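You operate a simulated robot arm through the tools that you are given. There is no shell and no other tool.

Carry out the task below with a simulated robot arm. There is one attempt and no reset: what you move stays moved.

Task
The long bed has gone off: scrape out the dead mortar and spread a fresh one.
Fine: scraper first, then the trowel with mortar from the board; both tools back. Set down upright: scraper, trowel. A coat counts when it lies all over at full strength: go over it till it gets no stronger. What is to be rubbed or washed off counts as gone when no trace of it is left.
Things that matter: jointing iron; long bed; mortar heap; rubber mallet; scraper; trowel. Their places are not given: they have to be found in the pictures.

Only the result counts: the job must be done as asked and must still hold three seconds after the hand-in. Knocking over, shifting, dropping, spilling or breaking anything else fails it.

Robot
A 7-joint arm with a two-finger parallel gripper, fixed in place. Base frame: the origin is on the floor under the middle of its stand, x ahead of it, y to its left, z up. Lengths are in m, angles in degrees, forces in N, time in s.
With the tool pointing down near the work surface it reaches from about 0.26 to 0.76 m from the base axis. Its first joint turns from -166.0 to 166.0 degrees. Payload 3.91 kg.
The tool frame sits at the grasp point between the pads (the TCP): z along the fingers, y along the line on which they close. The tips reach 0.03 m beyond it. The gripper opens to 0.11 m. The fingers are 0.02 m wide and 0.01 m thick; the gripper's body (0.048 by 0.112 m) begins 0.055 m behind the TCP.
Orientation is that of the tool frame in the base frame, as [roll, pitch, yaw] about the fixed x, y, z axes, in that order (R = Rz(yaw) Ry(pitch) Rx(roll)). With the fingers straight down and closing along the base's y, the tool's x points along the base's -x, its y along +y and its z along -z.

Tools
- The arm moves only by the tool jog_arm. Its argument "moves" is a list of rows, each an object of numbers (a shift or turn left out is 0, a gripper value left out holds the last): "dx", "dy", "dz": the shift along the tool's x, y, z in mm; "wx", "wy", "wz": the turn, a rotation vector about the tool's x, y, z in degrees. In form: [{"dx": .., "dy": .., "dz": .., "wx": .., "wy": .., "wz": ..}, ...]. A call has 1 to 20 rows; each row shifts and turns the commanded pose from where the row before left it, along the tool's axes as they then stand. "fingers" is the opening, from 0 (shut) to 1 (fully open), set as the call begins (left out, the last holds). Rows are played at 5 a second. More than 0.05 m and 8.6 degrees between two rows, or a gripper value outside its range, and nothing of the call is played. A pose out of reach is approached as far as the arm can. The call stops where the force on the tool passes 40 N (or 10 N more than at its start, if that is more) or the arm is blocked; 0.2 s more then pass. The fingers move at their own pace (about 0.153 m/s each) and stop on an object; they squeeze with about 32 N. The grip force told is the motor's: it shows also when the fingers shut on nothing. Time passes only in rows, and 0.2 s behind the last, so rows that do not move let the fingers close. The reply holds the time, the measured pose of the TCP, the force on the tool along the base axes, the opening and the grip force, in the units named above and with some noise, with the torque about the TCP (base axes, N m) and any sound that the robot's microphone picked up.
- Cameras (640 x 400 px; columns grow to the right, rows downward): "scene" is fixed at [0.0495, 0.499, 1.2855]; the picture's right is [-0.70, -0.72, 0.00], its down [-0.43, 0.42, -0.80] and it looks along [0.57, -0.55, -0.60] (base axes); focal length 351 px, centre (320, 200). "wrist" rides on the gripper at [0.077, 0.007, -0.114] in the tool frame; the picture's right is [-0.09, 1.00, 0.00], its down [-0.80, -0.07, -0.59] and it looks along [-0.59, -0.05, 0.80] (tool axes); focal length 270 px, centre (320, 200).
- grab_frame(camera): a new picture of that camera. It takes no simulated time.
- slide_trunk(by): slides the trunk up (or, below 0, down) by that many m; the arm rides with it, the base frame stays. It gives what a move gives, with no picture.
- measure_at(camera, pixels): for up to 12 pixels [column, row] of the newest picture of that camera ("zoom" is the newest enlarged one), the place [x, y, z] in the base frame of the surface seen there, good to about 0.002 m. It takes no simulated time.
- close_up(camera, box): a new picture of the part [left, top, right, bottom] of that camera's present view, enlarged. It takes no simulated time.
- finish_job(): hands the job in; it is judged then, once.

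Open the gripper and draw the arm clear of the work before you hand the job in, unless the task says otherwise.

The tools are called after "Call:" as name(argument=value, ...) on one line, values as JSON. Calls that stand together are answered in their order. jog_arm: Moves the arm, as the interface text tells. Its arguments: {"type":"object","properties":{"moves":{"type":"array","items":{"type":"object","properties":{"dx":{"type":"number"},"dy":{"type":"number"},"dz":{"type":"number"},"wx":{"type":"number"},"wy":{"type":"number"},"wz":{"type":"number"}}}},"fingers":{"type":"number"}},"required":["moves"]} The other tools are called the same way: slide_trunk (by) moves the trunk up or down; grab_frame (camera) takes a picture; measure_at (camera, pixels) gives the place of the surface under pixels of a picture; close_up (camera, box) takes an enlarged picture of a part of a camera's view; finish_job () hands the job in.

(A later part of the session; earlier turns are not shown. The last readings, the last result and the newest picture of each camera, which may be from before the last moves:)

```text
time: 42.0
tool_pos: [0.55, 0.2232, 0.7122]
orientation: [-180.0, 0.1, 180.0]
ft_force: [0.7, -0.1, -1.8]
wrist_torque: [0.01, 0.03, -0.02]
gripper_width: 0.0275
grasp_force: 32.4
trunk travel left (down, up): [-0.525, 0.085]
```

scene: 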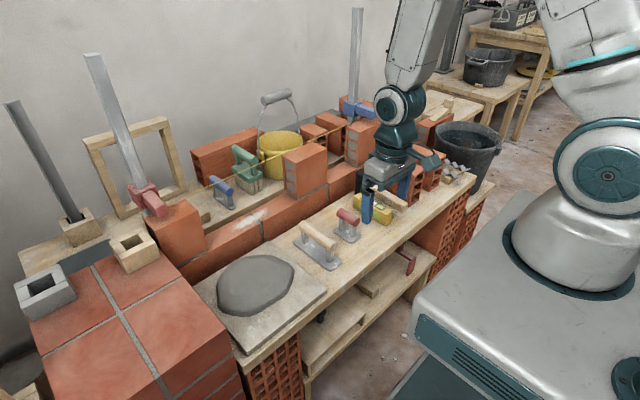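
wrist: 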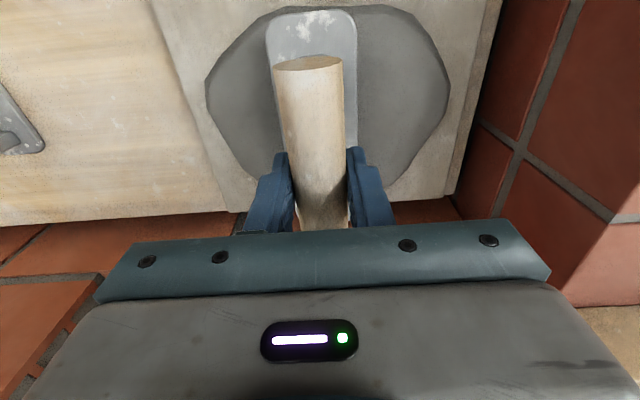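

No contact yet at 0.7122; I go on down in 1 mm steps.

Call:
jog_arm(moves=[{"dz": 1}, {"dz": 1}, {"dz": 1}, {"dz": 1}, {}])

```text
time: 43.2
tool_pos: [0.55, 0.2226, 0.7094]
orientation: [180.0, 0.2, -180.0]
ft_force: [-1.1, 2.2, 27.3]
wrist_torque: [-0.39, 0.02, -0.19]
gripper_width: 0.0278
grasp_force: 32.1
trunk travel left (down, up): [-0.525, 0.085]
```

Firm contact (≈29 N). I ease 1 mm, draw the trowel a little to and fro over the heap to take mortar, then lift and look.

Call:
jog_arm(moves=[{"dz": -1}, {"dy": 8}, {"dy": 8}, {"dy": -8}, {"dy": -8}, {"dy": -8}, {"dy": 8}, {}])

Call:
jog_arm(moves=[{"dz": -10}, {"dz": -20}, {"dz": -20}, {}])

Call:
grab_frame(camera="wrist")

Call:
close_up(camera="scene", box=[180, 170, 372, 330])

```text
time: 45.0
tool_pos: [0.5503, 0.2209, 0.7085]
orientation: [-180.0, 0.1, -179.9]
ft_force: [0.3, -9.9, 21.6]
wrist_torque: [-0.16, 0.58, 0.23]
gripper_width: 0.0278
grasp_force: 31.7
trunk travel left (down, up): [-0.525, 0.085]
```

```text
time: 46.0
tool_pos: [0.5496, 0.2217, 0.7569]
orientation: [-180.0, 0.0, 179.9]
ft_force: [-0.3, 0.2, -2.2]
wrist_torque: [0.01, 0.0, -0.03]
gripper_width: 0.0278
grasp_force: 32.0
trunk travel left (down, up): [-0.525, 0.085]
```

```text
taken
```

wrist: 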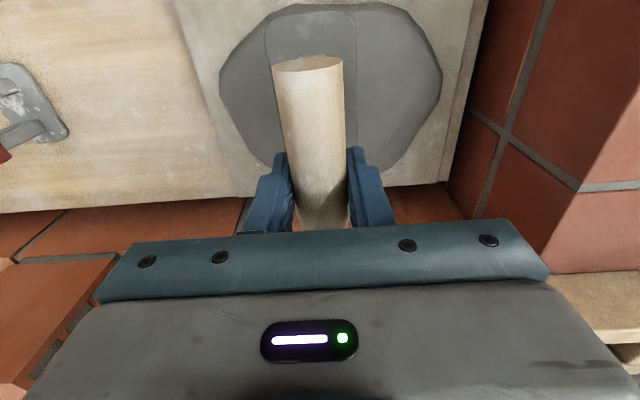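

```text
2.50 times, centred on (276, 250) of scene
```

zoom: 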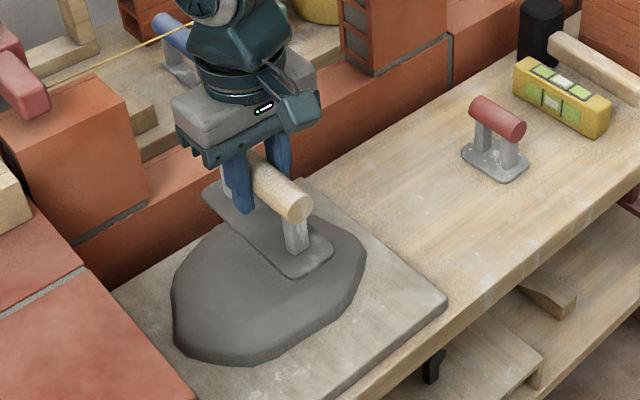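

The trowel's plate is now dark with mortar. I bring it at z≈0.757 (tool under the string, hand body above it) to y≈0.19 over the left end of the bed.

Call:
jog_arm(moves=[{"dx": -15, "dy": -32}, {"dx": -35}, {"dx": -35}, {"dx": -35}, {"dx": -35}, {}])

Call:
grab_frame(camera="wrist")

Call:
close_up(camera="scene", box=[120, 100, 340, 250])

```text
time: 47.4
tool_pos: [0.7052, 0.1914, 0.7552]
orientation: [180.0, -0.1, 180.0]
ft_force: [0.3, 0.1, -2.8]
wrist_torque: [-0.02, 0.02, 0.03]
gripper_width: 0.0276
grasp_force: 31.6
trunk travel left (down, up): [-0.525, 0.085]
```

```text
taken
```

wrist: 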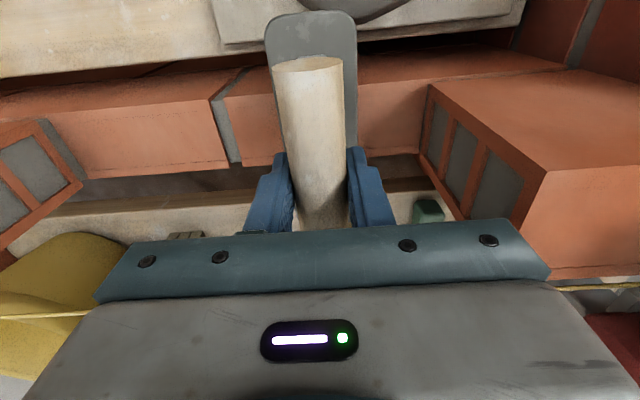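

```text
2.67 times, centred on (230, 175) of scene
```

zoom: 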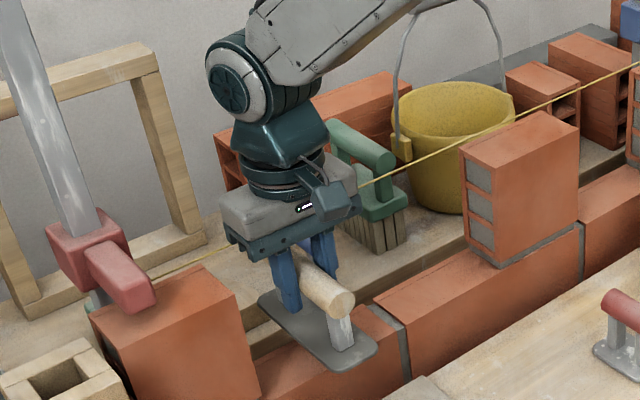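

All clear: the left brick face is beyond y≈0.267. I shift to y≈0.172 and lower to contact near z≈0.7255.

Call:
jog_arm(moves=[{"dy": -19}, {"dz": 12}, {"dz": 10}, {"dz": 4}, {}])

Call:
jog_arm(moves=[{"dz": 1.5}, {"dz": 1}, {}])

```text
time: 48.6
tool_pos: [0.7046, 0.1722, 0.7324]
orientation: [-179.9, 0.1, 179.9]
ft_force: [0.1, -0.8, -3.2]
wrist_torque: [0.0, -0.03, 0.05]
gripper_width: 0.0276
grasp_force: 32.1
trunk travel left (down, up): [-0.525, 0.085]
```

```text
time: 49.4
tool_pos: [0.7063, 0.172, 0.7296]
orientation: [-179.9, 0.0, 179.9]
ft_force: [0.1, -0.3, -2.1]
wrist_torque: [0.01, 0.02, 0.03]
gripper_width: 0.0279
grasp_force: 32.0
trunk travel left (down, up): [-0.525, 0.085]
```

Still free at 0.7296; I continue in 1 mm steps.

Call:
jog_arm(moves=[{"dz": 1}, {"dz": 1}, {"dz": 1}, {}])

```text
time: 50.4
tool_pos: [0.7037, 0.1712, 0.726]
orientation: [-180.0, 0.0, 179.9]
ft_force: [-0.2, -0.3, -1.8]
wrist_torque: [-0.01, -0.01, -0.02]
gripper_width: 0.0276
grasp_force: 31.4
trunk travel left (down, up): [-0.525, 0.085]
```

Call:
jog_arm(moves=[{"dz": 1}, {"dz": 0.7}, {}])

```text
time: 51.2
tool_pos: [0.7055, 0.1725, 0.7252]
orientation: [180.0, 0.0, -179.9]
ft_force: [0.3, -0.3, -2.2]
wrist_torque: [-0.02, 0.04, 0.03]
gripper_width: 0.0278
grasp_force: 32.2
trunk travel left (down, up): [-0.525, 0.085]
```

Still −2 N (only the trowel's weight), so no contact at 0.7252. I take two more small steps.

Call:
jog_arm(moves=[{"dz": 0.7}, {"dz": 0.7}, {}])

```text
time: 52.0
tool_pos: [0.7061, 0.1706, 0.7246]
orientation: [180.0, 0.0, -180.0]
ft_force: [-1.3, 0.7, 3.3]
wrist_torque: [0.02, -0.08, 0.05]
gripper_width: 0.0275
grasp_force: 31.2
trunk travel left (down, up): [-0.525, 0.085]
```

Contact begins (about 5–6 N). I press half a millimetre more and sweep to y≈0.08, then look.

Call:
jog_arm(moves=[{"dz": 0.5}, {"dy": -10}, {"dy": -10}, {"dy": -10}, {"dy": -10}, {"dy": -10}, {"dy": -10}, {"dy": -10}, {"dy": -10}, {"dy": -10}, {}])

Call:
grab_frame(camera="wrist")

Call:
close_up(camera="scene", box=[180, 150, 340, 250])

```text
time: 54.4
tool_pos: [0.7052, 0.081, 0.7243]
orientation: [179.9, 0.0, -180.0]
ft_force: [-0.3, 3.6, 8.6]
wrist_torque: [0.09, -0.2, 0.11]
gripper_width: 0.0278
grasp_force: 31.7
trunk travel left (down, up): [-0.525, 0.085]
```

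```text
taken
```

wrist: 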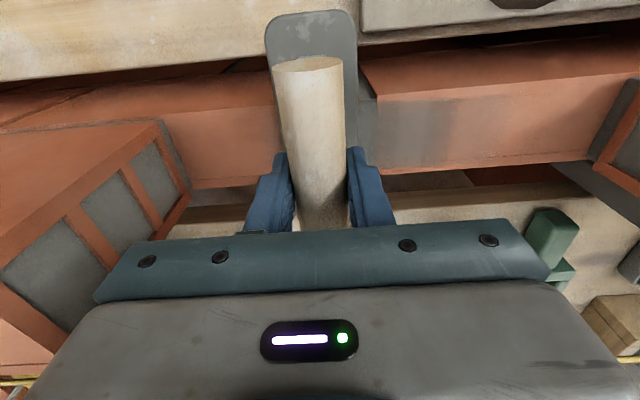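

```text
4.00 times, centred on (260, 200) of scene
```

zoom: 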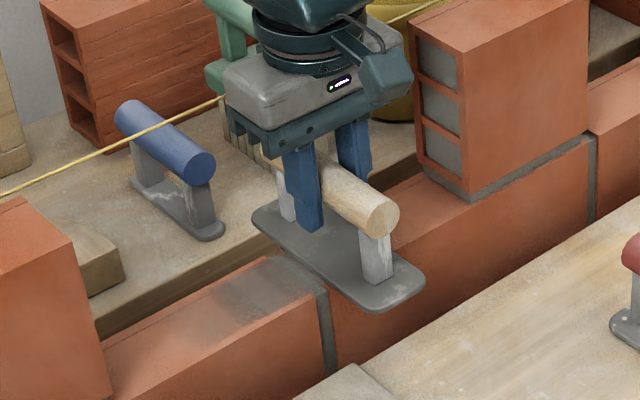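

A grey, still thin coat shows at zoom (265,295). I go back and forth at the same pressure to strengthen it.

Call:
jog_arm(moves=[{"dy": 12}, {"dy": 12}, {"dy": 12}, {"dy": 12}, {"dy": 12}, {"dy": 12}, {"dy": 12}, {"dy": 12}, {"dy": -12}, {"dy": -12}, {"dy": -12}, {"dy": -12}, {"dy": -12}, {"dy": -12}, {"dy": -12}, {"dy": -12}, {}])

Call:
grab_frame(camera="wrist")

Call:
close_up(camera="scene", box=[180, 150, 340, 250])

```text
time: 58.0
tool_pos: [0.7034, 0.0798, 0.7228]
orientation: [180.0, 0.1, 180.0]
ft_force: [-0.4, 7.0, 16.6]
wrist_torque: [0.1, -0.31, 0.11]
gripper_width: 0.0278
grasp_force: 31.7
trunk travel left (down, up): [-0.525, 0.085]
```

```text
taken
```

wrist: 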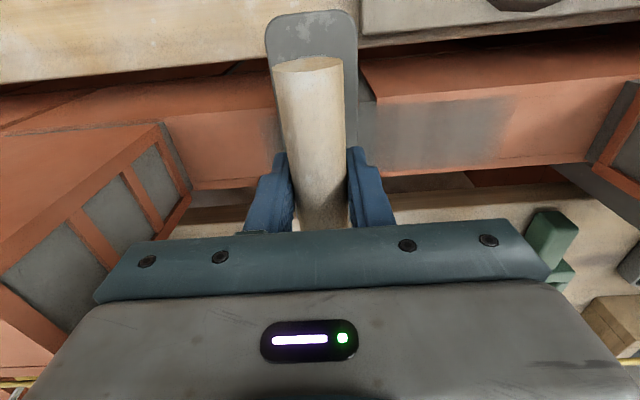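

```text
4.00 times, centred on (260, 200) of scene
```

zoom: 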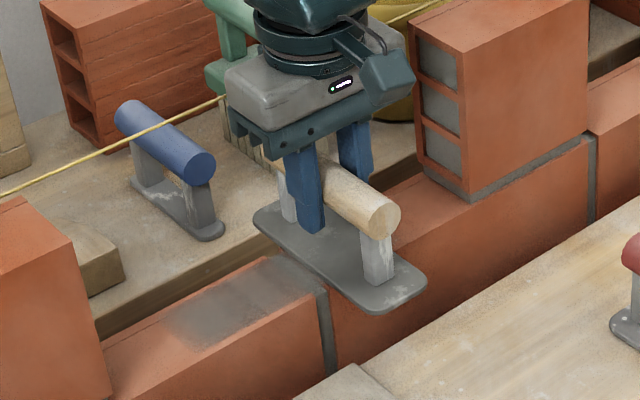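

The coat is growing, while the plate's own mortar cover appears thinner (speckles show again). I lift, draw back under the string, and inspect the bed.

Call:
jog_arm(moves=[{"dz": -5}, {"dz": -14}, {"dz": -14}, {"dx": 35}, {"dx": 35}, {"dx": 35}, {"dx": 35}, {"dx": 15}, {}])

Call:
grab_frame(camera="wrist")

Call:
close_up(camera="scene", box=[190, 180, 318, 260])

```text
time: 60.0
tool_pos: [0.5511, 0.0799, 0.7569]
orientation: [180.0, 0.0, -180.0]
ft_force: [0.4, 0.5, -1.2]
wrist_torque: [0.01, -0.01, -0.03]
gripper_width: 0.0274
grasp_force: 31.8
trunk travel left (down, up): [-0.525, 0.085]
```

```text
taken
```

wrist: 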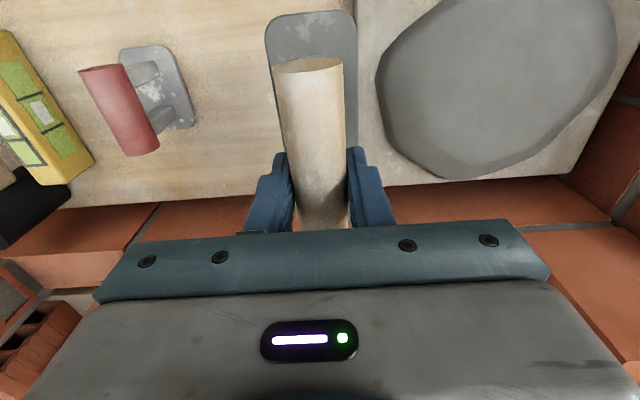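

```text
5.00 times, centred on (254, 220) of scene
```

zoom: 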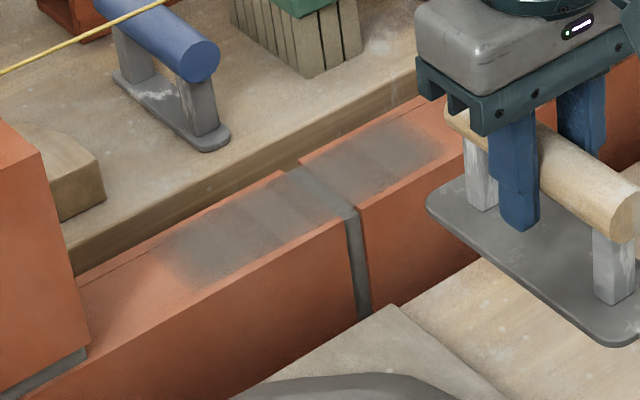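

The coat now lies over the bed but is still see-through with bands. I measure its edges, then go to the heap for a second load.

Call:
measure_at(camera="zoom", pixels=[[160, 262], [175, 245], [200, 285], [440, 135], [455, 150], [420, 115], [300, 240], [290, 180], [300, 165], [310, 250]])

Call:
jog_arm(moves=[{"dy": 36}, {"dy": 36}, {"dy": 36}, {"dy": 33}, {"dz": 20}, {"dz": 15}, {"dz": 8}, {"dz": 2}, {}])

```text
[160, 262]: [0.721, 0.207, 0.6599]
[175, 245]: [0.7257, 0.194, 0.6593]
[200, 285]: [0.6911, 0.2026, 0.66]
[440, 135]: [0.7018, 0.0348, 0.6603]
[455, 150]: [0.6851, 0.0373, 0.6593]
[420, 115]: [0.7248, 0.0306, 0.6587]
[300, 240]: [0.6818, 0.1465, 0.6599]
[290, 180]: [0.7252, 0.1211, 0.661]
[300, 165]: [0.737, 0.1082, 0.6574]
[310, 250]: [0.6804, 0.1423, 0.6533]
```

```text
time: 62.0
tool_pos: [0.5488, 0.2229, 0.7101]
orientation: [179.9, 0.0, 179.9]
ft_force: [-1.4, 0.0, -2.0]
wrist_torque: [0.0, 0.05, 0.02]
gripper_width: 0.0277
grasp_force: 32.0
trunk travel left (down, up): [-0.525, 0.085]
```

At 0.7101 above the heap with no contact yet; last time it loaded near 0.709. I press slightly, rub a little, and lift.

Call:
jog_arm(moves=[{"dz": 1}, {"dz": 0.8}, {}])

```text
time: 62.8
tool_pos: [0.5505, 0.2219, 0.7081]
orientation: [179.9, 0.0, 180.0]
ft_force: [-0.6, -0.6, -1.3]
wrist_torque: [0.02, -0.04, -0.01]
gripper_width: 0.0275
grasp_force: 32.0
trunk travel left (down, up): [-0.525, 0.085]
```

Not yet touching at 0.708; one to two mm more.

Call:
jog_arm(moves=[{"dz": 0.8}, {"dz": 0.7}, {}])

```text
time: 63.6
tool_pos: [0.55, 0.2223, 0.7101]
orientation: [180.0, 0.1, -179.9]
ft_force: [-2.5, -0.9, 7.3]
wrist_torque: [-0.12, -0.38, -0.05]
gripper_width: 0.0276
grasp_force: 32.0
trunk travel left (down, up): [-0.525, 0.085]
```

Contact at about 9 N. I rub briefly to load, then lift and check the plate colour.

Call:
jog_arm(moves=[{"dz": 0.5}, {"dy": 8}, {"dy": 8}, {"dy": -8}, {"dy": -8}, {"dy": -8}, {"dy": 8}, {"dz": -10}, {"dz": -20}, {"dz": -19}, {}])

Call:
close_up(camera="wrist", box=[220, 0, 412, 120])

```text
time: 66.0
tool_pos: [0.5491, 0.2219, 0.7577]
orientation: [180.0, -0.2, 179.9]
ft_force: [0.3, -0.5, -3.0]
wrist_torque: [0.0, 0.04, 0.0]
gripper_width: 0.0276
grasp_force: 31.8
trunk travel left (down, up): [-0.525, 0.085]
```

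```text
3.33 times, centred on (316, 60) of wrist
```

zoom: 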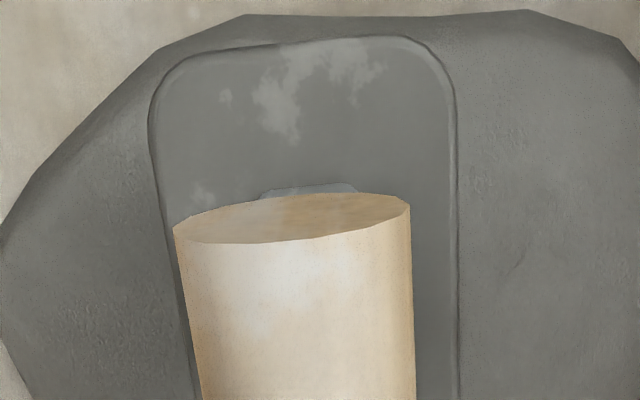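

The plate is freshly coated. I return to the bed's left end at y≈0.195 and lower to the same pressing height.

Call:
jog_arm(moves=[{"dx": -15, "dy": -27}, {"dx": -35}, {"dx": -35}, {"dx": -35}, {"dx": -35}, {"dz": 15}, {"dz": 12}, {"dz": 4}, {"dz": 1.5}, {}])

```text
time: 68.2
tool_pos: [0.7056, 0.1945, 0.7226]
orientation: [179.9, -0.1, 179.9]
ft_force: [-0.2, 0.1, -0.5]
wrist_torque: [-0.03, -0.05, -0.01]
gripper_width: 0.0276
grasp_force: 32.2
trunk travel left (down, up): [-0.525, 0.085]
```

Nearly touching (force rising from −2 to −0.5). I press 1.2 mm more and sweep the whole length to y≈0.055 and back.

Call:
jog_arm(moves=[{"dz": 0.7}, {"dz": 0.5}, {"dy": -10}, {"dy": -13}, {"dy": -13}, {"dy": -13}, {"dy": -13}, {"dy": -13}, {"dy": -13}, {"dy": -13}, {"dy": -13}, {"dy": -13}, {"dy": -13}, {}])

Call:
close_up(camera="scene", box=[190, 180, 318, 260])

Call:
grab_frame(camera="wrist")

```text
time: 71.2
tool_pos: [0.7056, 0.0565, 0.7245]
orientation: [179.9, 0.0, 179.9]
ft_force: [-0.2, 5.2, 15.6]
wrist_torque: [0.13, -0.15, 0.05]
gripper_width: 0.0275
grasp_force: 32.2
trunk travel left (down, up): [-0.525, 0.085]
```

```text
5.00 times, centred on (254, 220) of scene
```

zoom: 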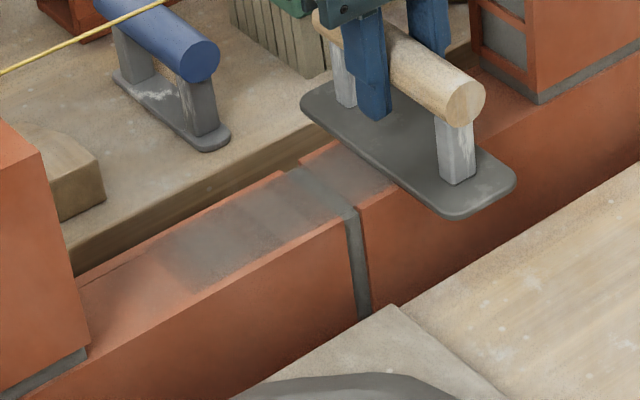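

```text
taken
```

wrist: 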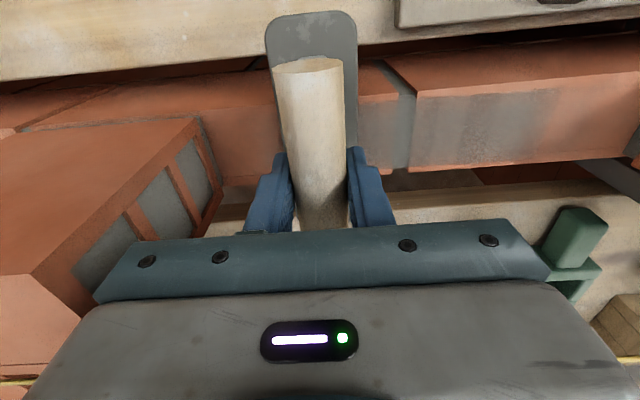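

The coat strengthens slightly and its left end stays put, so that is the bed's limit. I sweep back and forth again.

Call:
jog_arm(moves=[{"dy": 15}, {"dy": 15}, {"dy": 15}, {"dy": 15}, {"dy": 15}, {"dy": 15}, {"dy": 15}, {"dy": 15}, {"dy": 15}, {"dy": -15}, {"dy": -15}, {"dy": -15}, {"dy": -15}, {"dy": -15}, {"dy": -15}, {"dy": -15}, {"dy": -15}, {"dy": -15}, {}])

Call:
close_up(camera="scene", box=[190, 180, 318, 260])

```text
time: 75.2
tool_pos: [0.7037, 0.0538, 0.7241]
orientation: [-179.9, 0.0, 179.9]
ft_force: [-0.6, 0.3, 6.8]
wrist_torque: [0.02, -0.31, -0.01]
gripper_width: 0.0277
grasp_force: 32.0
trunk travel left (down, up): [-0.525, 0.085]
```

```text
5.00 times, centred on (254, 220) of scene
```

zoom: 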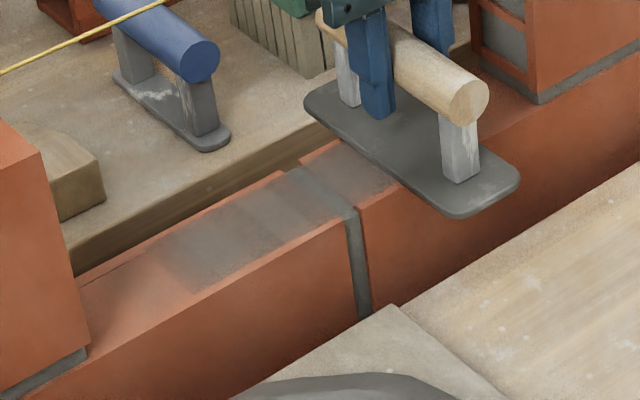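

I can't tell a further change; I lift, draw back and compare the bed with the earlier view.

Call:
jog_arm(moves=[{"dz": -5}, {"dz": -14}, {"dz": -14}, {"dx": 35}, {"dx": 35}, {"dx": 35}, {"dx": 35}, {"dx": 15}, {}])

Call:
close_up(camera="scene", box=[190, 180, 318, 260])

Call:
close_up(camera="scene", box=[212, 195, 292, 245])

Call:
grab_frame(camera="wrist")

```text
time: 77.2
tool_pos: [0.5495, 0.0543, 0.7549]
orientation: [-180.0, 0.1, 179.9]
ft_force: [0.2, 0.5, -2.4]
wrist_torque: [-0.01, 0.02, 0.02]
gripper_width: 0.0276
grasp_force: 31.7
trunk travel left (down, up): [-0.525, 0.085]
```

```text
5.00 times, centred on (254, 220) of scene
```

zoom: 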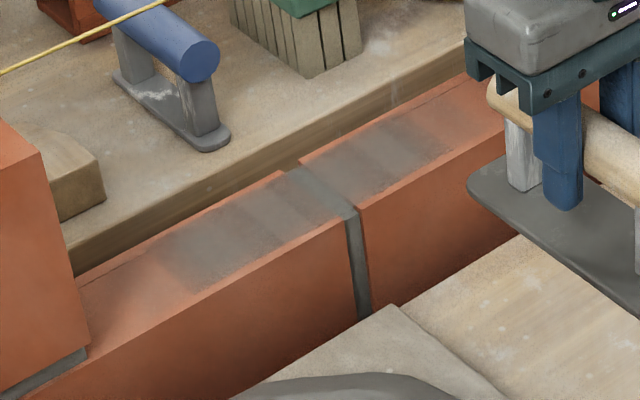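

```text
8.00 times, centred on (252, 220) of scene
```

zoom: 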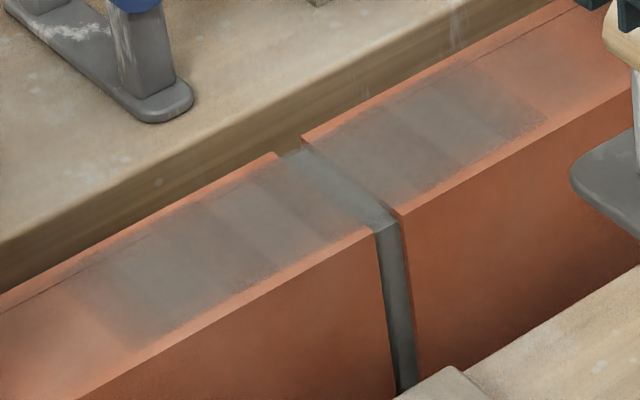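

```text
taken
```

wrist: 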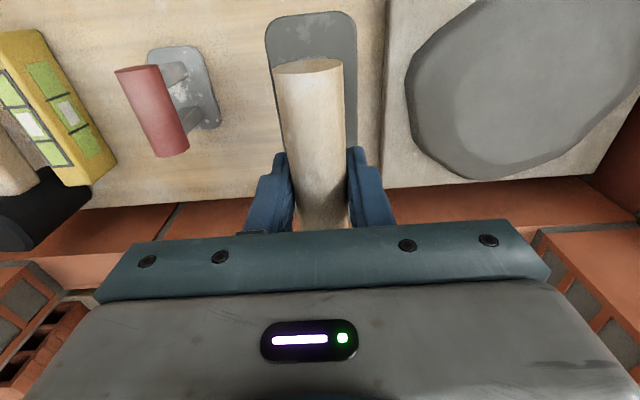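

There seem to be stripes of differing strength, and possibly a fainter zone beyond the ends. I raise the trowel and look at the bed with the wrist camera from above, off to the side.

Call:
jog_arm(moves=[{"dz": -45}, {"dz": -45}, {"dz": -45, "dy": -27}, {"dy": -30, "dx": 20}, {}])

Call:
grab_frame(camera="wrist")

Call:
close_up(camera="wrist", box=[290, 130, 490, 255])

```text
refused: row 3 steps farther than a row can; nothing moved
```

```text
taken
```

wrist: 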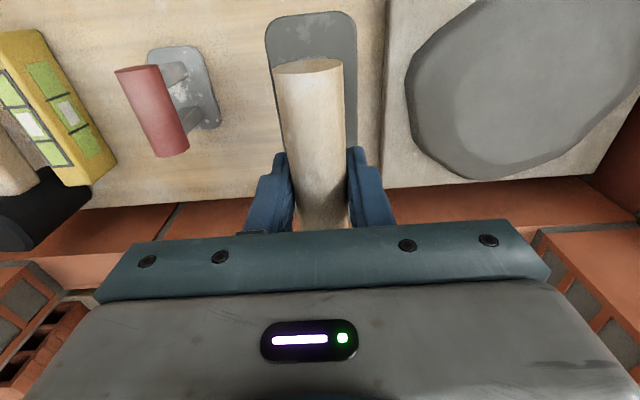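

```text
3.20 times, centred on (390, 192) of wrist
```

zoom: 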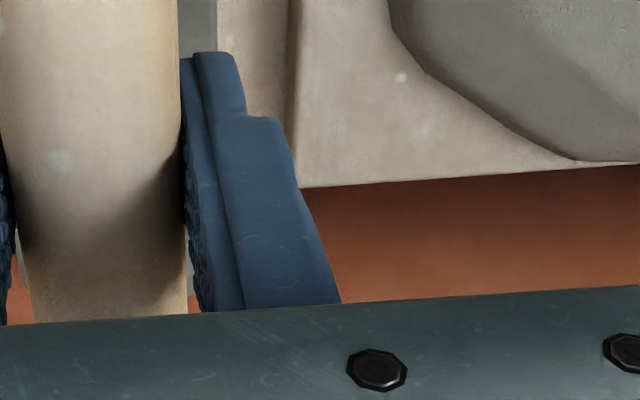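

The call was refused because one row was too long; I split it into smaller rows.

Call:
jog_arm(moves=[{"dz": -45}, {"dz": -45}, {"dz": -40}, {"dy": -30}, {"dy": -30}, {"dx": -20}, {}])

Call:
grab_frame(camera="wrist")

Call:
close_up(camera="wrist", box=[300, 110, 500, 235])

```text
time: 78.8
tool_pos: [0.5688, -0.005, 0.8843]
orientation: [179.9, -0.1, 179.9]
ft_force: [0.2, 0.6, -3.4]
wrist_torque: [0.02, 0.02, -0.01]
gripper_width: 0.0275
grasp_force: 31.7
trunk travel left (down, up): [-0.525, 0.085]
```

```text
taken
```

wrist: 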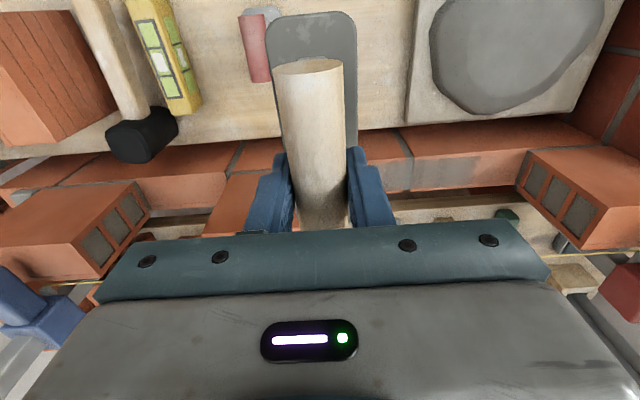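

```text
3.20 times, centred on (400, 172) of wrist
```

zoom: 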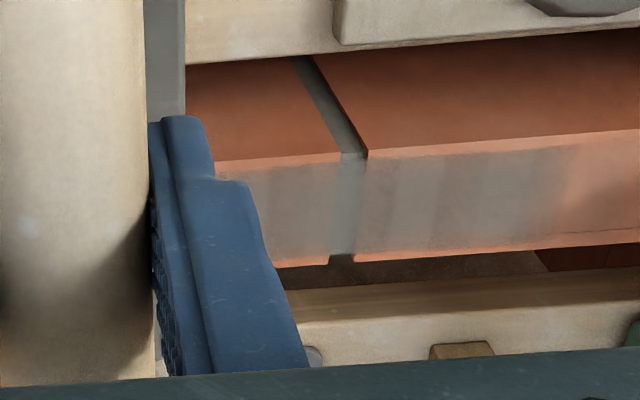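

The coat also appears faintly beyond y≈0.2 where only the wider second sweep went, so the bed seems longer than the old patch. I measure the brick faces and tops bounding it.

Call:
grab_frame(camera="scene")

Call:
measure_at(camera="zoom", pixels=[[555, 190], [600, 190], [630, 190], [450, 160], [450, 245], [240, 180], [250, 215], [560, 140], [560, 240], [300, 260], [450, 150], [450, 258]])

Call:
measure_at(camera="scene", pixels=[[305, 158], [293, 160], [300, 185], [170, 222], [195, 225], [204, 240], [208, 258], [285, 190], [280, 205], [215, 245], [220, 240], [325, 160]])

Call:
close_up(camera="scene", box=[170, 170, 330, 270])

```text
taken
```

scene: 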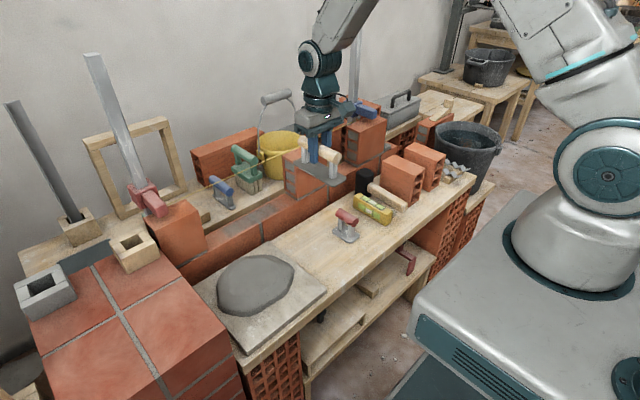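

```text
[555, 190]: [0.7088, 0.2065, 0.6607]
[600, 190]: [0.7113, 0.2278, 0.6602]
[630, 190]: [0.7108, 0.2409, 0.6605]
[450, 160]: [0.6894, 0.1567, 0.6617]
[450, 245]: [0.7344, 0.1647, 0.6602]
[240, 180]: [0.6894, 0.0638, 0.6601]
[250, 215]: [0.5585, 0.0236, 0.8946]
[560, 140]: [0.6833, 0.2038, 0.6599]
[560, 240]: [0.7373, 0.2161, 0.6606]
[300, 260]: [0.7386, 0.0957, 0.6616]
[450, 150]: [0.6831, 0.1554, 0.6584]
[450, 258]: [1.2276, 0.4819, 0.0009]
```

```text
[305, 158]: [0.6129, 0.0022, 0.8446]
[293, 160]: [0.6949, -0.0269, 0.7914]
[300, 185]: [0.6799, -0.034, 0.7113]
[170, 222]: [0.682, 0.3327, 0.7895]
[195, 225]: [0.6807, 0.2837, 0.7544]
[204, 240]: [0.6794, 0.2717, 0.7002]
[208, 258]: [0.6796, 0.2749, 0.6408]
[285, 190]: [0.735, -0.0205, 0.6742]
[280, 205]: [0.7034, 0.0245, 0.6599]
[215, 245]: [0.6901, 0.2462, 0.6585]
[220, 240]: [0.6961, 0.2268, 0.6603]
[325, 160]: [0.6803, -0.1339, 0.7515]
```

```text
4.00 times, centred on (250, 220) of scene
```

zoom: 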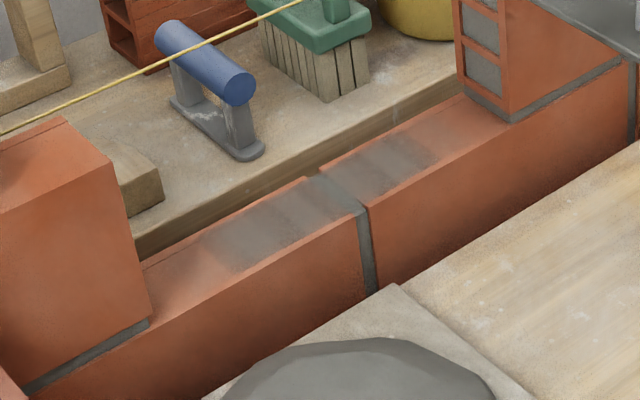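

Middle brick face is at y≈−0.023, left brick face at y≈0.272, tops ≈0.79. I zoom tightly on both ends of the coat to see whether it really ends there.

Call:
close_up(camera="scene", box=[256, 188, 304, 218])

Call:
close_up(camera="scene", box=[204, 218, 252, 248])

Call:
close_up(camera="wrist", box=[440, 130, 540, 193])

```text
13.33 times, centred on (280, 203) of scene
```

zoom: 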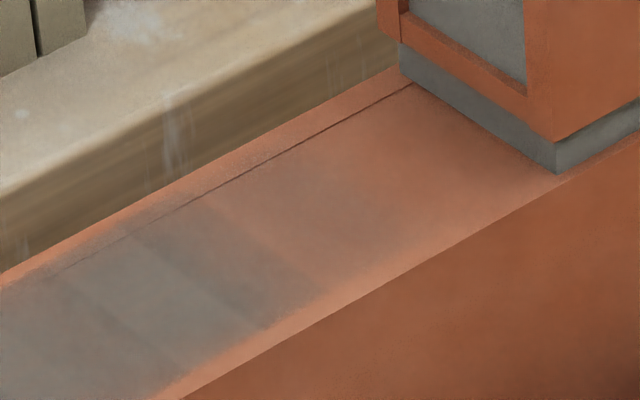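

```text
13.33 times, centred on (228, 233) of scene
```

zoom: 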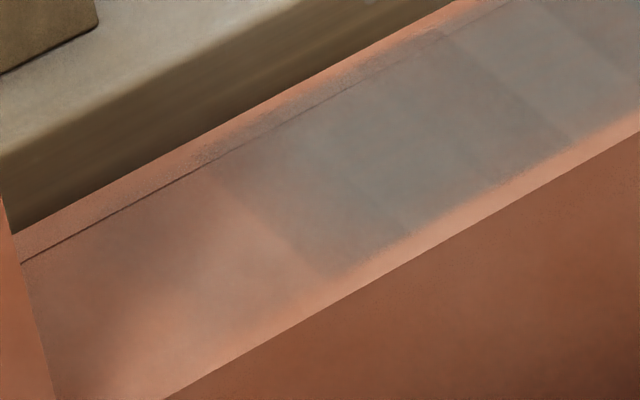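

```text
6.35 times, centred on (490, 162) of wrist
```

zoom: 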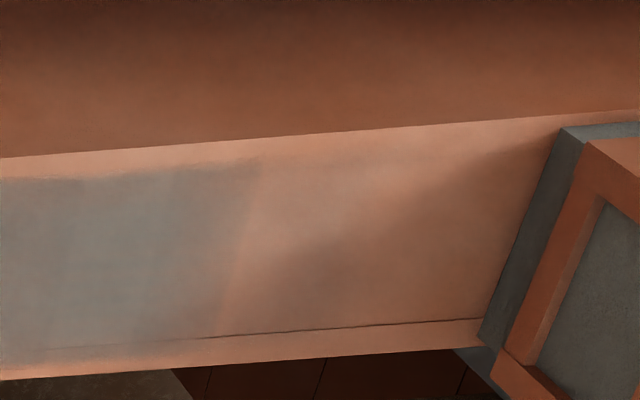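

There are fainter coat bands beyond the strong part, so the bed goes on. I measure these band edges to learn the footprint of the trowel.

Call:
measure_at(camera="zoom", pixels=[[160, 250], [220, 250], [255, 250], [300, 250], [10, 250], [300, 165], [300, 320]])

Call:
close_up(camera="scene", box=[256, 188, 304, 218])

Call:
measure_at(camera="zoom", pixels=[[190, 255], [230, 260], [300, 215], [350, 190], [395, 210], [430, 140], [545, 170], [405, 85], [70, 310], [120, 280]])

```text
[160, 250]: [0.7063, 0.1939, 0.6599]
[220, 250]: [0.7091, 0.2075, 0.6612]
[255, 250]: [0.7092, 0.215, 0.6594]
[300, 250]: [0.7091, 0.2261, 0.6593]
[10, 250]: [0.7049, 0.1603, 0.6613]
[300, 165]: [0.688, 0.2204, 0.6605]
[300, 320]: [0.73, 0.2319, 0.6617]
```

```text
13.33 times, centred on (280, 203) of scene
```

zoom: 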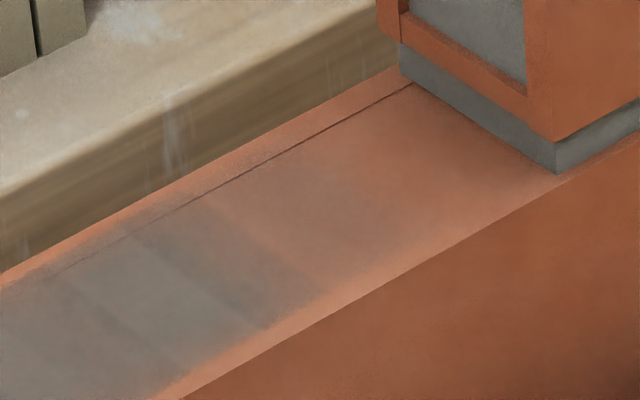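

```text
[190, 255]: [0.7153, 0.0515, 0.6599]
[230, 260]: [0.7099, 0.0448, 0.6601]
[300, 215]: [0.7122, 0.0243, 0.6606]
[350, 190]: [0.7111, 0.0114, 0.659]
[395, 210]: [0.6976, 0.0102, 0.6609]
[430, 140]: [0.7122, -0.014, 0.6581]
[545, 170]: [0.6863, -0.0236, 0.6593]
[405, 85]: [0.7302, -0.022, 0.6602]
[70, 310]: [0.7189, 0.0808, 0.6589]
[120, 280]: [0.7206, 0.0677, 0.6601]
```

The coat has no own end yet: bands follow the trowel's ±25 mm footprint, so the bed reaches further towards both bricks. With this grip the hand body would meet the bricks (tops 0.79), so I will set the trowel down on its spot and regrip it ~18 mm higher. First I go back over its place.

Call:
jog_arm(moves=[{"dy": 45}, {"dx": 37}, {"dz": 45}, {"dz": 45}, {"dz": 45}, {"dz": 45}, {"dz": 25}, {}])

Call:
measure_at(camera="scene", pixels=[[165, 210], [152, 205], [160, 195], [140, 190], [148, 212], [155, 190]])

Call:
close_up(camera="scene", box=[100, 150, 260, 250])

```text
time: 80.6
tool_pos: [0.5346, 0.0411, 0.6783]
orientation: [-180.0, 0.0, 179.9]
ft_force: [0.8, 0.0, -2.8]
wrist_torque: [0.01, 0.01, -0.01]
gripper_width: 0.0278
grasp_force: 32.4
trunk travel left (down, up): [-0.525, 0.085]
```

```text
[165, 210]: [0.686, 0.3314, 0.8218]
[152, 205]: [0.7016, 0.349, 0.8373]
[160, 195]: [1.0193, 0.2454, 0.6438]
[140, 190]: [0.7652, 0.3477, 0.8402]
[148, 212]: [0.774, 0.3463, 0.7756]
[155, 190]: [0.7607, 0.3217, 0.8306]
```

```text
4.00 times, centred on (180, 200) of scene
```

zoom: 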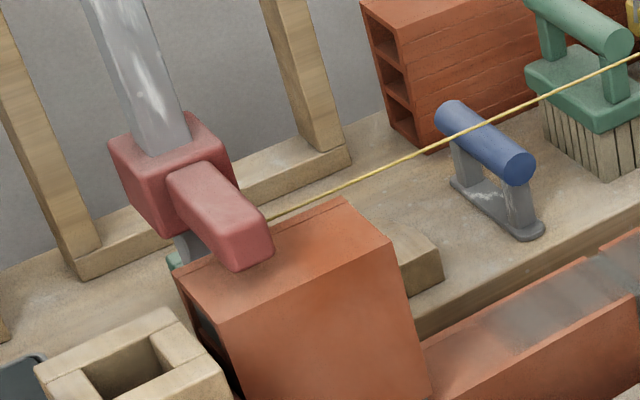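

Clamp side is at y≈0.32, leaving room. The trowel is 13 mm above the bench at its own place; I lower it to touch.

Call:
jog_arm(moves=[{"dx": 1, "dz": 8}, {"dz": 4}, {"dz": 1}, {"dz": 1}, {}])

```text
time: 81.8
tool_pos: [0.5324, 0.0395, 0.6665]
orientation: [180.0, 0.0, 179.9]
ft_force: [0.2, 0.5, -2.5]
wrist_torque: [0.0, 0.0, -0.06]
gripper_width: 0.0278
grasp_force: 32.4
trunk travel left (down, up): [-0.525, 0.085]
```

Not yet touching (−2.5 N is the trowel's weight). A further 1–2 mm in small steps.

Call:
jog_arm(moves=[{"dz": 1}, {"dz": 0.7}, {}])

```text
time: 82.6
tool_pos: [0.5319, 0.0394, 0.6658]
orientation: [-180.0, 0.1, 179.9]
ft_force: [1.0, 0.3, -2.3]
wrist_torque: [-0.03, 0.01, 0.03]
gripper_width: 0.0276
grasp_force: 32.1
trunk travel left (down, up): [-0.525, 0.085]
```

Still no touch at about 0.665; I continue by small steps.

Call:
jog_arm(moves=[{"dz": 0.8}, {"dz": 0.7}, {}])

```text
time: 83.4
tool_pos: [0.5318, 0.0411, 0.6639]
orientation: [179.9, 0.0, 179.9]
ft_force: [-1.3, -0.6, -0.4]
wrist_torque: [0.03, -0.02, 0.0]
gripper_width: 0.0274
grasp_force: 32.2
trunk travel left (down, up): [-0.525, 0.085]
```

The sole just touches (force rising). I open, rise 19 mm relative to the old grip, and regrip the handle nearer the fingertips.

Call:
jog_arm(moves=[{"dz": 0.4}, {}])

Call:
jog_arm(moves=[{}, {}, {"dz": -10}, {"dz": -9.5}, {}], fingers=0.45)

Call:
jog_arm(moves=[{}, {}, {}, {}], fingers=0)

Call:
close_up(camera="scene", box=[260, 170, 400, 290])

```text
time: 84.0
tool_pos: [0.5318, 0.041, 0.6632]
orientation: [-179.9, 0.1, -179.9]
ft_force: [0.4, 1.0, 0.5]
wrist_torque: [0.09, -0.23, 0.1]
gripper_width: 0.0276
grasp_force: 32.1
trunk travel left (down, up): [-0.525, 0.085]
```

```text
time: 85.2
tool_pos: [0.5317, 0.0407, 0.6804]
orientation: [-180.0, 0.0, 179.8]
ft_force: [-0.7, 0.0, 0.2]
wrist_torque: [0.03, 0.03, -0.05]
gripper_width: 0.0497
grasp_force: 0.0
trunk travel left (down, up): [-0.525, 0.085]
```

```text
time: 86.2
tool_pos: [0.5325, 0.0404, 0.6812]
orientation: [-180.0, 0.0, 179.9]
ft_force: [-0.6, -1.0, 0.4]
wrist_torque: [-0.02, 0.17, 0.03]
gripper_width: 0.0276
grasp_force: 31.8
trunk travel left (down, up): [-0.525, 0.085]
```

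```text
3.33 times, centred on (330, 230) of scene
```

zoom: 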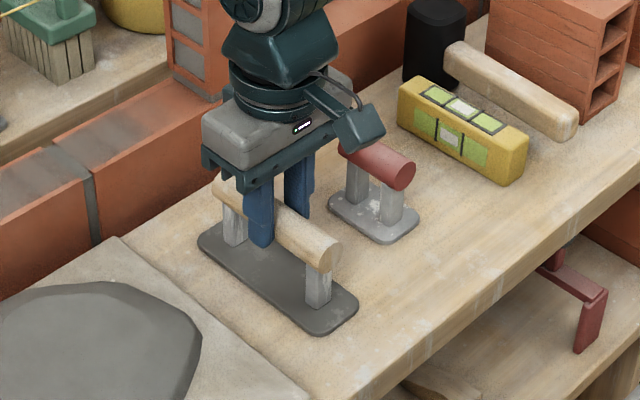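

Regripped at TCP z 0.681, i.e. 0.0815 above the sole. I lift, check the hold, and take the trowel to the heap for a fresh load.

Call:
jog_arm(moves=[{"dz": -10}, {"dz": -35}, {"dz": -40}, {"dz": -25}, {"dx": -5, "dy": 45}, {"dx": -5, "dy": 45}, {"dx": -5, "dy": 45}, {"dx": -2, "dy": 47}, {"dz": 30}, {"dz": 22}, {}])

Call:
close_up(camera="scene", box=[180, 170, 372, 330])

```text
time: 88.6
tool_pos: [0.5487, 0.223, 0.7402]
orientation: [180.0, -0.1, 179.9]
ft_force: [-0.8, 0.8, -2.9]
wrist_torque: [0.0, 0.02, 0.0]
gripper_width: 0.0275
grasp_force: 32.4
trunk travel left (down, up): [-0.525, 0.085]
```

```text
2.50 times, centred on (276, 250) of scene
```

zoom: 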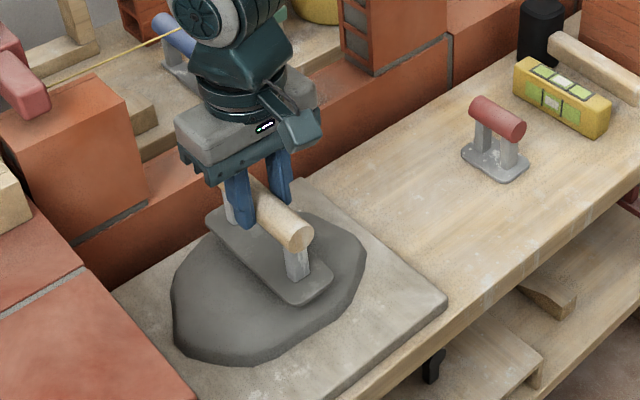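

The bench shows no mortar where the trowel stood, and the hold is firm. I lower 13 mm, then small steps to contact.

Call:
jog_arm(moves=[{"dz": 7}, {"dz": 6}, {"dz": 1}, {"dz": 0.8}, {}])

```text
time: 89.8
tool_pos: [0.5489, 0.2217, 0.7273]
orientation: [-180.0, 0.1, 180.0]
ft_force: [-2.1, -2.0, 12.8]
wrist_torque: [-0.09, 0.89, 0.06]
gripper_width: 0.0277
grasp_force: 31.6
trunk travel left (down, up): [-0.525, 0.085]
```

Contact at ≈15 N. I rub lightly to load and lift away.

Call:
jog_arm(moves=[{"dy": 8}, {"dy": 8}, {"dy": -8}, {"dy": -8}, {"dy": -8}, {"dy": 8}, {"dz": -10}, {"dz": -20}, {"dz": -15}, {}])

Call:
close_up(camera="wrist", box=[220, 0, 412, 120])

Call:
grab_frame(camera="scene")

Call:
measure_at(camera="scene", pixels=[[300, 152], [310, 150], [318, 155], [292, 155], [180, 215], [190, 208], [175, 225], [298, 148], [288, 165], [205, 235]])

```text
time: 92.0
tool_pos: [0.5489, 0.2235, 0.7702]
orientation: [180.0, 0.0, 180.0]
ft_force: [-0.4, -0.1, -2.2]
wrist_torque: [-0.03, 0.0, -0.01]
gripper_width: 0.0274
grasp_force: 31.8
trunk travel left (down, up): [-0.525, 0.085]
```

```text
3.33 times, centred on (316, 60) of wrist
```

zoom: 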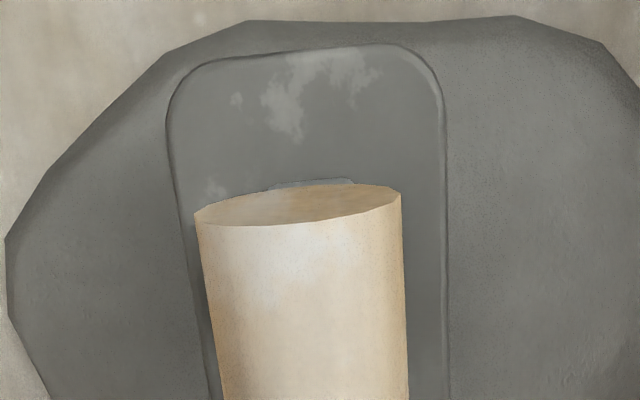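

```text
taken
```

scene: 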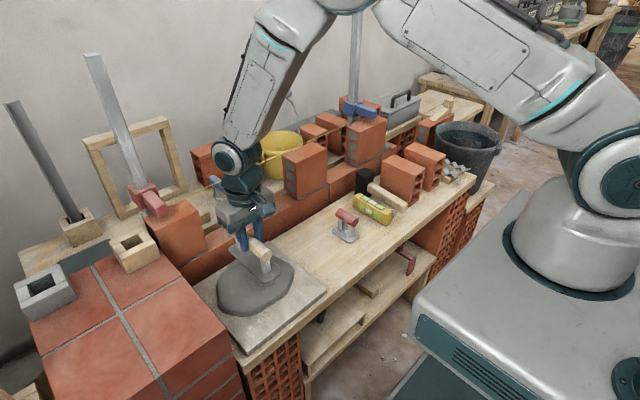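

```text
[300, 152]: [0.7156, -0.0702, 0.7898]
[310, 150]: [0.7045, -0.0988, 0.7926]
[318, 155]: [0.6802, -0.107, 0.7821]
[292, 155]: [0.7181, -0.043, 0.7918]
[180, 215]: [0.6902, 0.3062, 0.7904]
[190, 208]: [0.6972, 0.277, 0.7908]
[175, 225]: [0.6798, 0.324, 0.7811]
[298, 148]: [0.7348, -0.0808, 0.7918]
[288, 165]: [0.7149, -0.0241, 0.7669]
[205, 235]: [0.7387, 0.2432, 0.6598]
```

Loaded again. Brick tops are 0.791; with this higher grip the hand body stays at ≈0.797 when pressing. I move to y≈0.213 over the bed's left part and lower.

Call:
jog_arm(moves=[{"dx": -16, "dy": -10}, {"dx": -35}, {"dx": -35}, {"dx": -35}, {"dx": -35}, {"dz": 14}, {"dz": 10}, {}])

Call:
close_up(camera="scene", box=[130, 130, 322, 250])

```text
time: 93.8
tool_pos: [0.705, 0.2123, 0.7458]
orientation: [-179.9, -0.1, -179.9]
ft_force: [-0.2, -0.4, -2.3]
wrist_torque: [0.05, 0.02, 0.0]
gripper_width: 0.0274
grasp_force: 32.2
trunk travel left (down, up): [-0.525, 0.085]
```

```text
3.33 times, centred on (226, 190) of scene
```

zoom: 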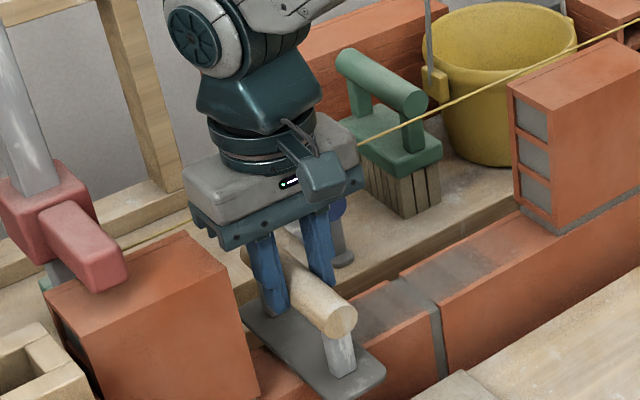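

The hand clears the left brick. I lower by small steps to contact near 0.7415.

Call:
jog_arm(moves=[{"dz": 2}, {"dz": 1}, {"dz": 0.7}, {}])

```text
time: 94.8
tool_pos: [0.7053, 0.211, 0.7423]
orientation: [180.0, 0.0, -179.9]
ft_force: [0.3, -0.8, -1.4]
wrist_torque: [0.03, 0.02, 0.04]
gripper_width: 0.0273
grasp_force: 31.9
trunk travel left (down, up): [-0.525, 0.085]
```

Nearly touching; 1.2 mm more for a light press.

Call:
jog_arm(moves=[{"dz": 0.6}, {"dz": 0.6}, {}])

```text
time: 95.6
tool_pos: [0.7046, 0.2119, 0.7413]
orientation: [180.0, 0.0, 179.9]
ft_force: [-0.1, -1.3, 2.6]
wrist_torque: [-0.01, 0.07, 0.0]
gripper_width: 0.0275
grasp_force: 32.0
trunk travel left (down, up): [-0.525, 0.085]
```

Light contact; I press 0.6 mm more and sweep the full length to y≈0.036.

Call:
jog_arm(moves=[{"dz": 0.6}, {"dy": -10}, {"dy": -12}, {"dy": -12}, {"dy": -12}, {"dy": -12}, {"dy": -12}, {"dy": -12}, {"dy": -12}, {"dy": -12}, {"dy": -12}, {"dy": -12}, {"dy": -12}, {"dy": -12}, {"dy": -12}, {"dy": -10}, {}])

Call:
close_up(camera="scene", box=[190, 180, 318, 260])

```text
time: 99.2
tool_pos: [0.7043, 0.0365, 0.7419]
orientation: [-180.0, 0.2, 180.0]
ft_force: [-0.1, 4.0, 12.6]
wrist_torque: [0.12, 0.08, -0.04]
gripper_width: 0.0273
grasp_force: 32.7
trunk travel left (down, up): [-0.525, 0.085]
```

```text
5.00 times, centred on (254, 220) of scene
```

zoom: 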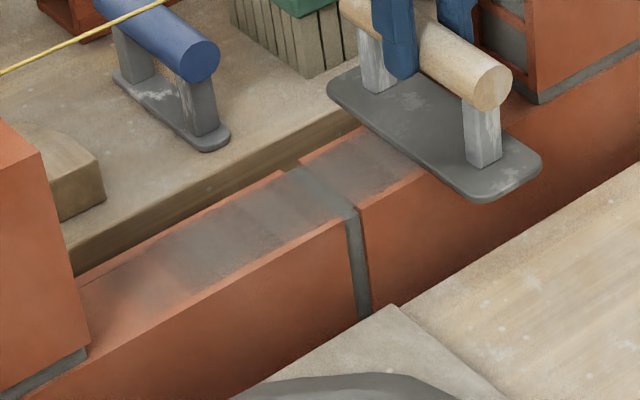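

The coat now shows further left (to zoom (120,280)), confirming a longer bed. I sweep back to y≈0.214 and lift off to look.

Call:
jog_arm(moves=[{"dy": 12}, {"dy": 12}, {"dy": 12}, {"dy": 12}, {"dy": 12}, {"dy": 12}, {"dy": 12}, {"dy": 12}, {"dy": 12}, {"dy": 12}, {"dy": 12}, {"dy": 12}, {"dy": 12}, {"dy": 12}, {"dy": 10}, {"dz": -5}, {"dz": -15}, {"dz": -10}, {}])

Call:
jog_arm(moves=[{"dx": 35}, {"dx": 35}, {"dx": 35}, {"dx": 35}, {"dx": 16}, {}])

Call:
close_up(camera="scene", box=[190, 180, 318, 260])

Call:
close_up(camera="scene", box=[200, 218, 248, 248])

Call:
close_up(camera="scene", box=[256, 188, 304, 218])

```text
time: 103.2
tool_pos: [0.7046, 0.2143, 0.7699]
orientation: [-179.9, 0.0, 180.0]
ft_force: [-0.2, 0.2, -1.8]
wrist_torque: [-0.01, 0.05, -0.04]
gripper_width: 0.0275
grasp_force: 31.5
trunk travel left (down, up): [-0.525, 0.085]
```

```text
time: 104.6
tool_pos: [0.5466, 0.2126, 0.7699]
orientation: [180.0, 0.0, 179.8]
ft_force: [0.9, -0.3, -1.6]
wrist_torque: [-0.01, 0.0, -0.01]
gripper_width: 0.0276
grasp_force: 31.8
trunk travel left (down, up): [-0.525, 0.085]
```

```text
5.00 times, centred on (254, 220) of scene
```

zoom: 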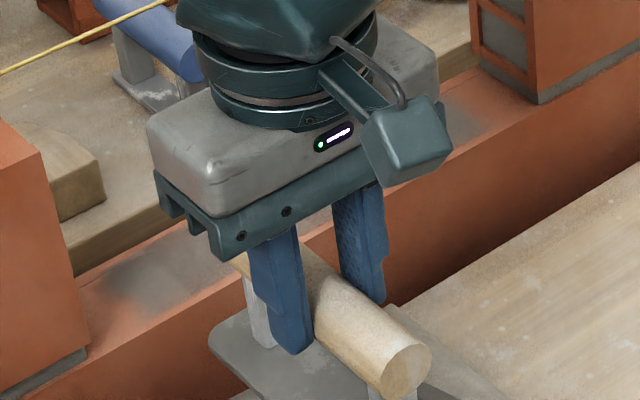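

```text
13.33 times, centred on (224, 233) of scene
```

zoom: 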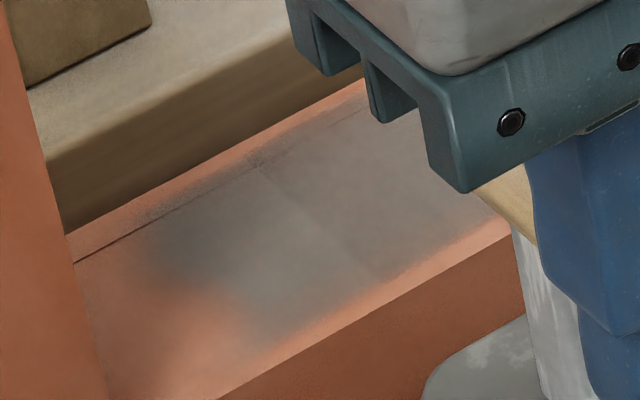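

```text
13.33 times, centred on (280, 203) of scene
```

zoom: 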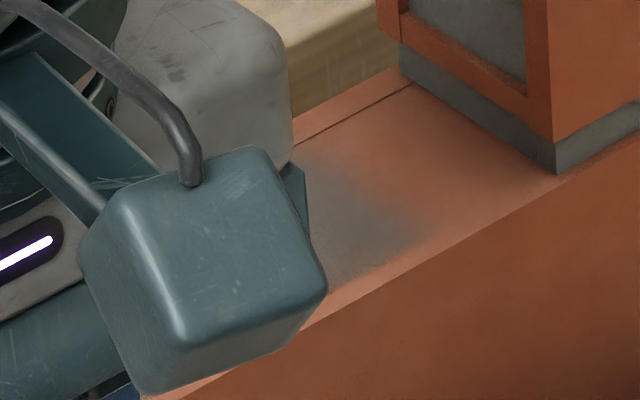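

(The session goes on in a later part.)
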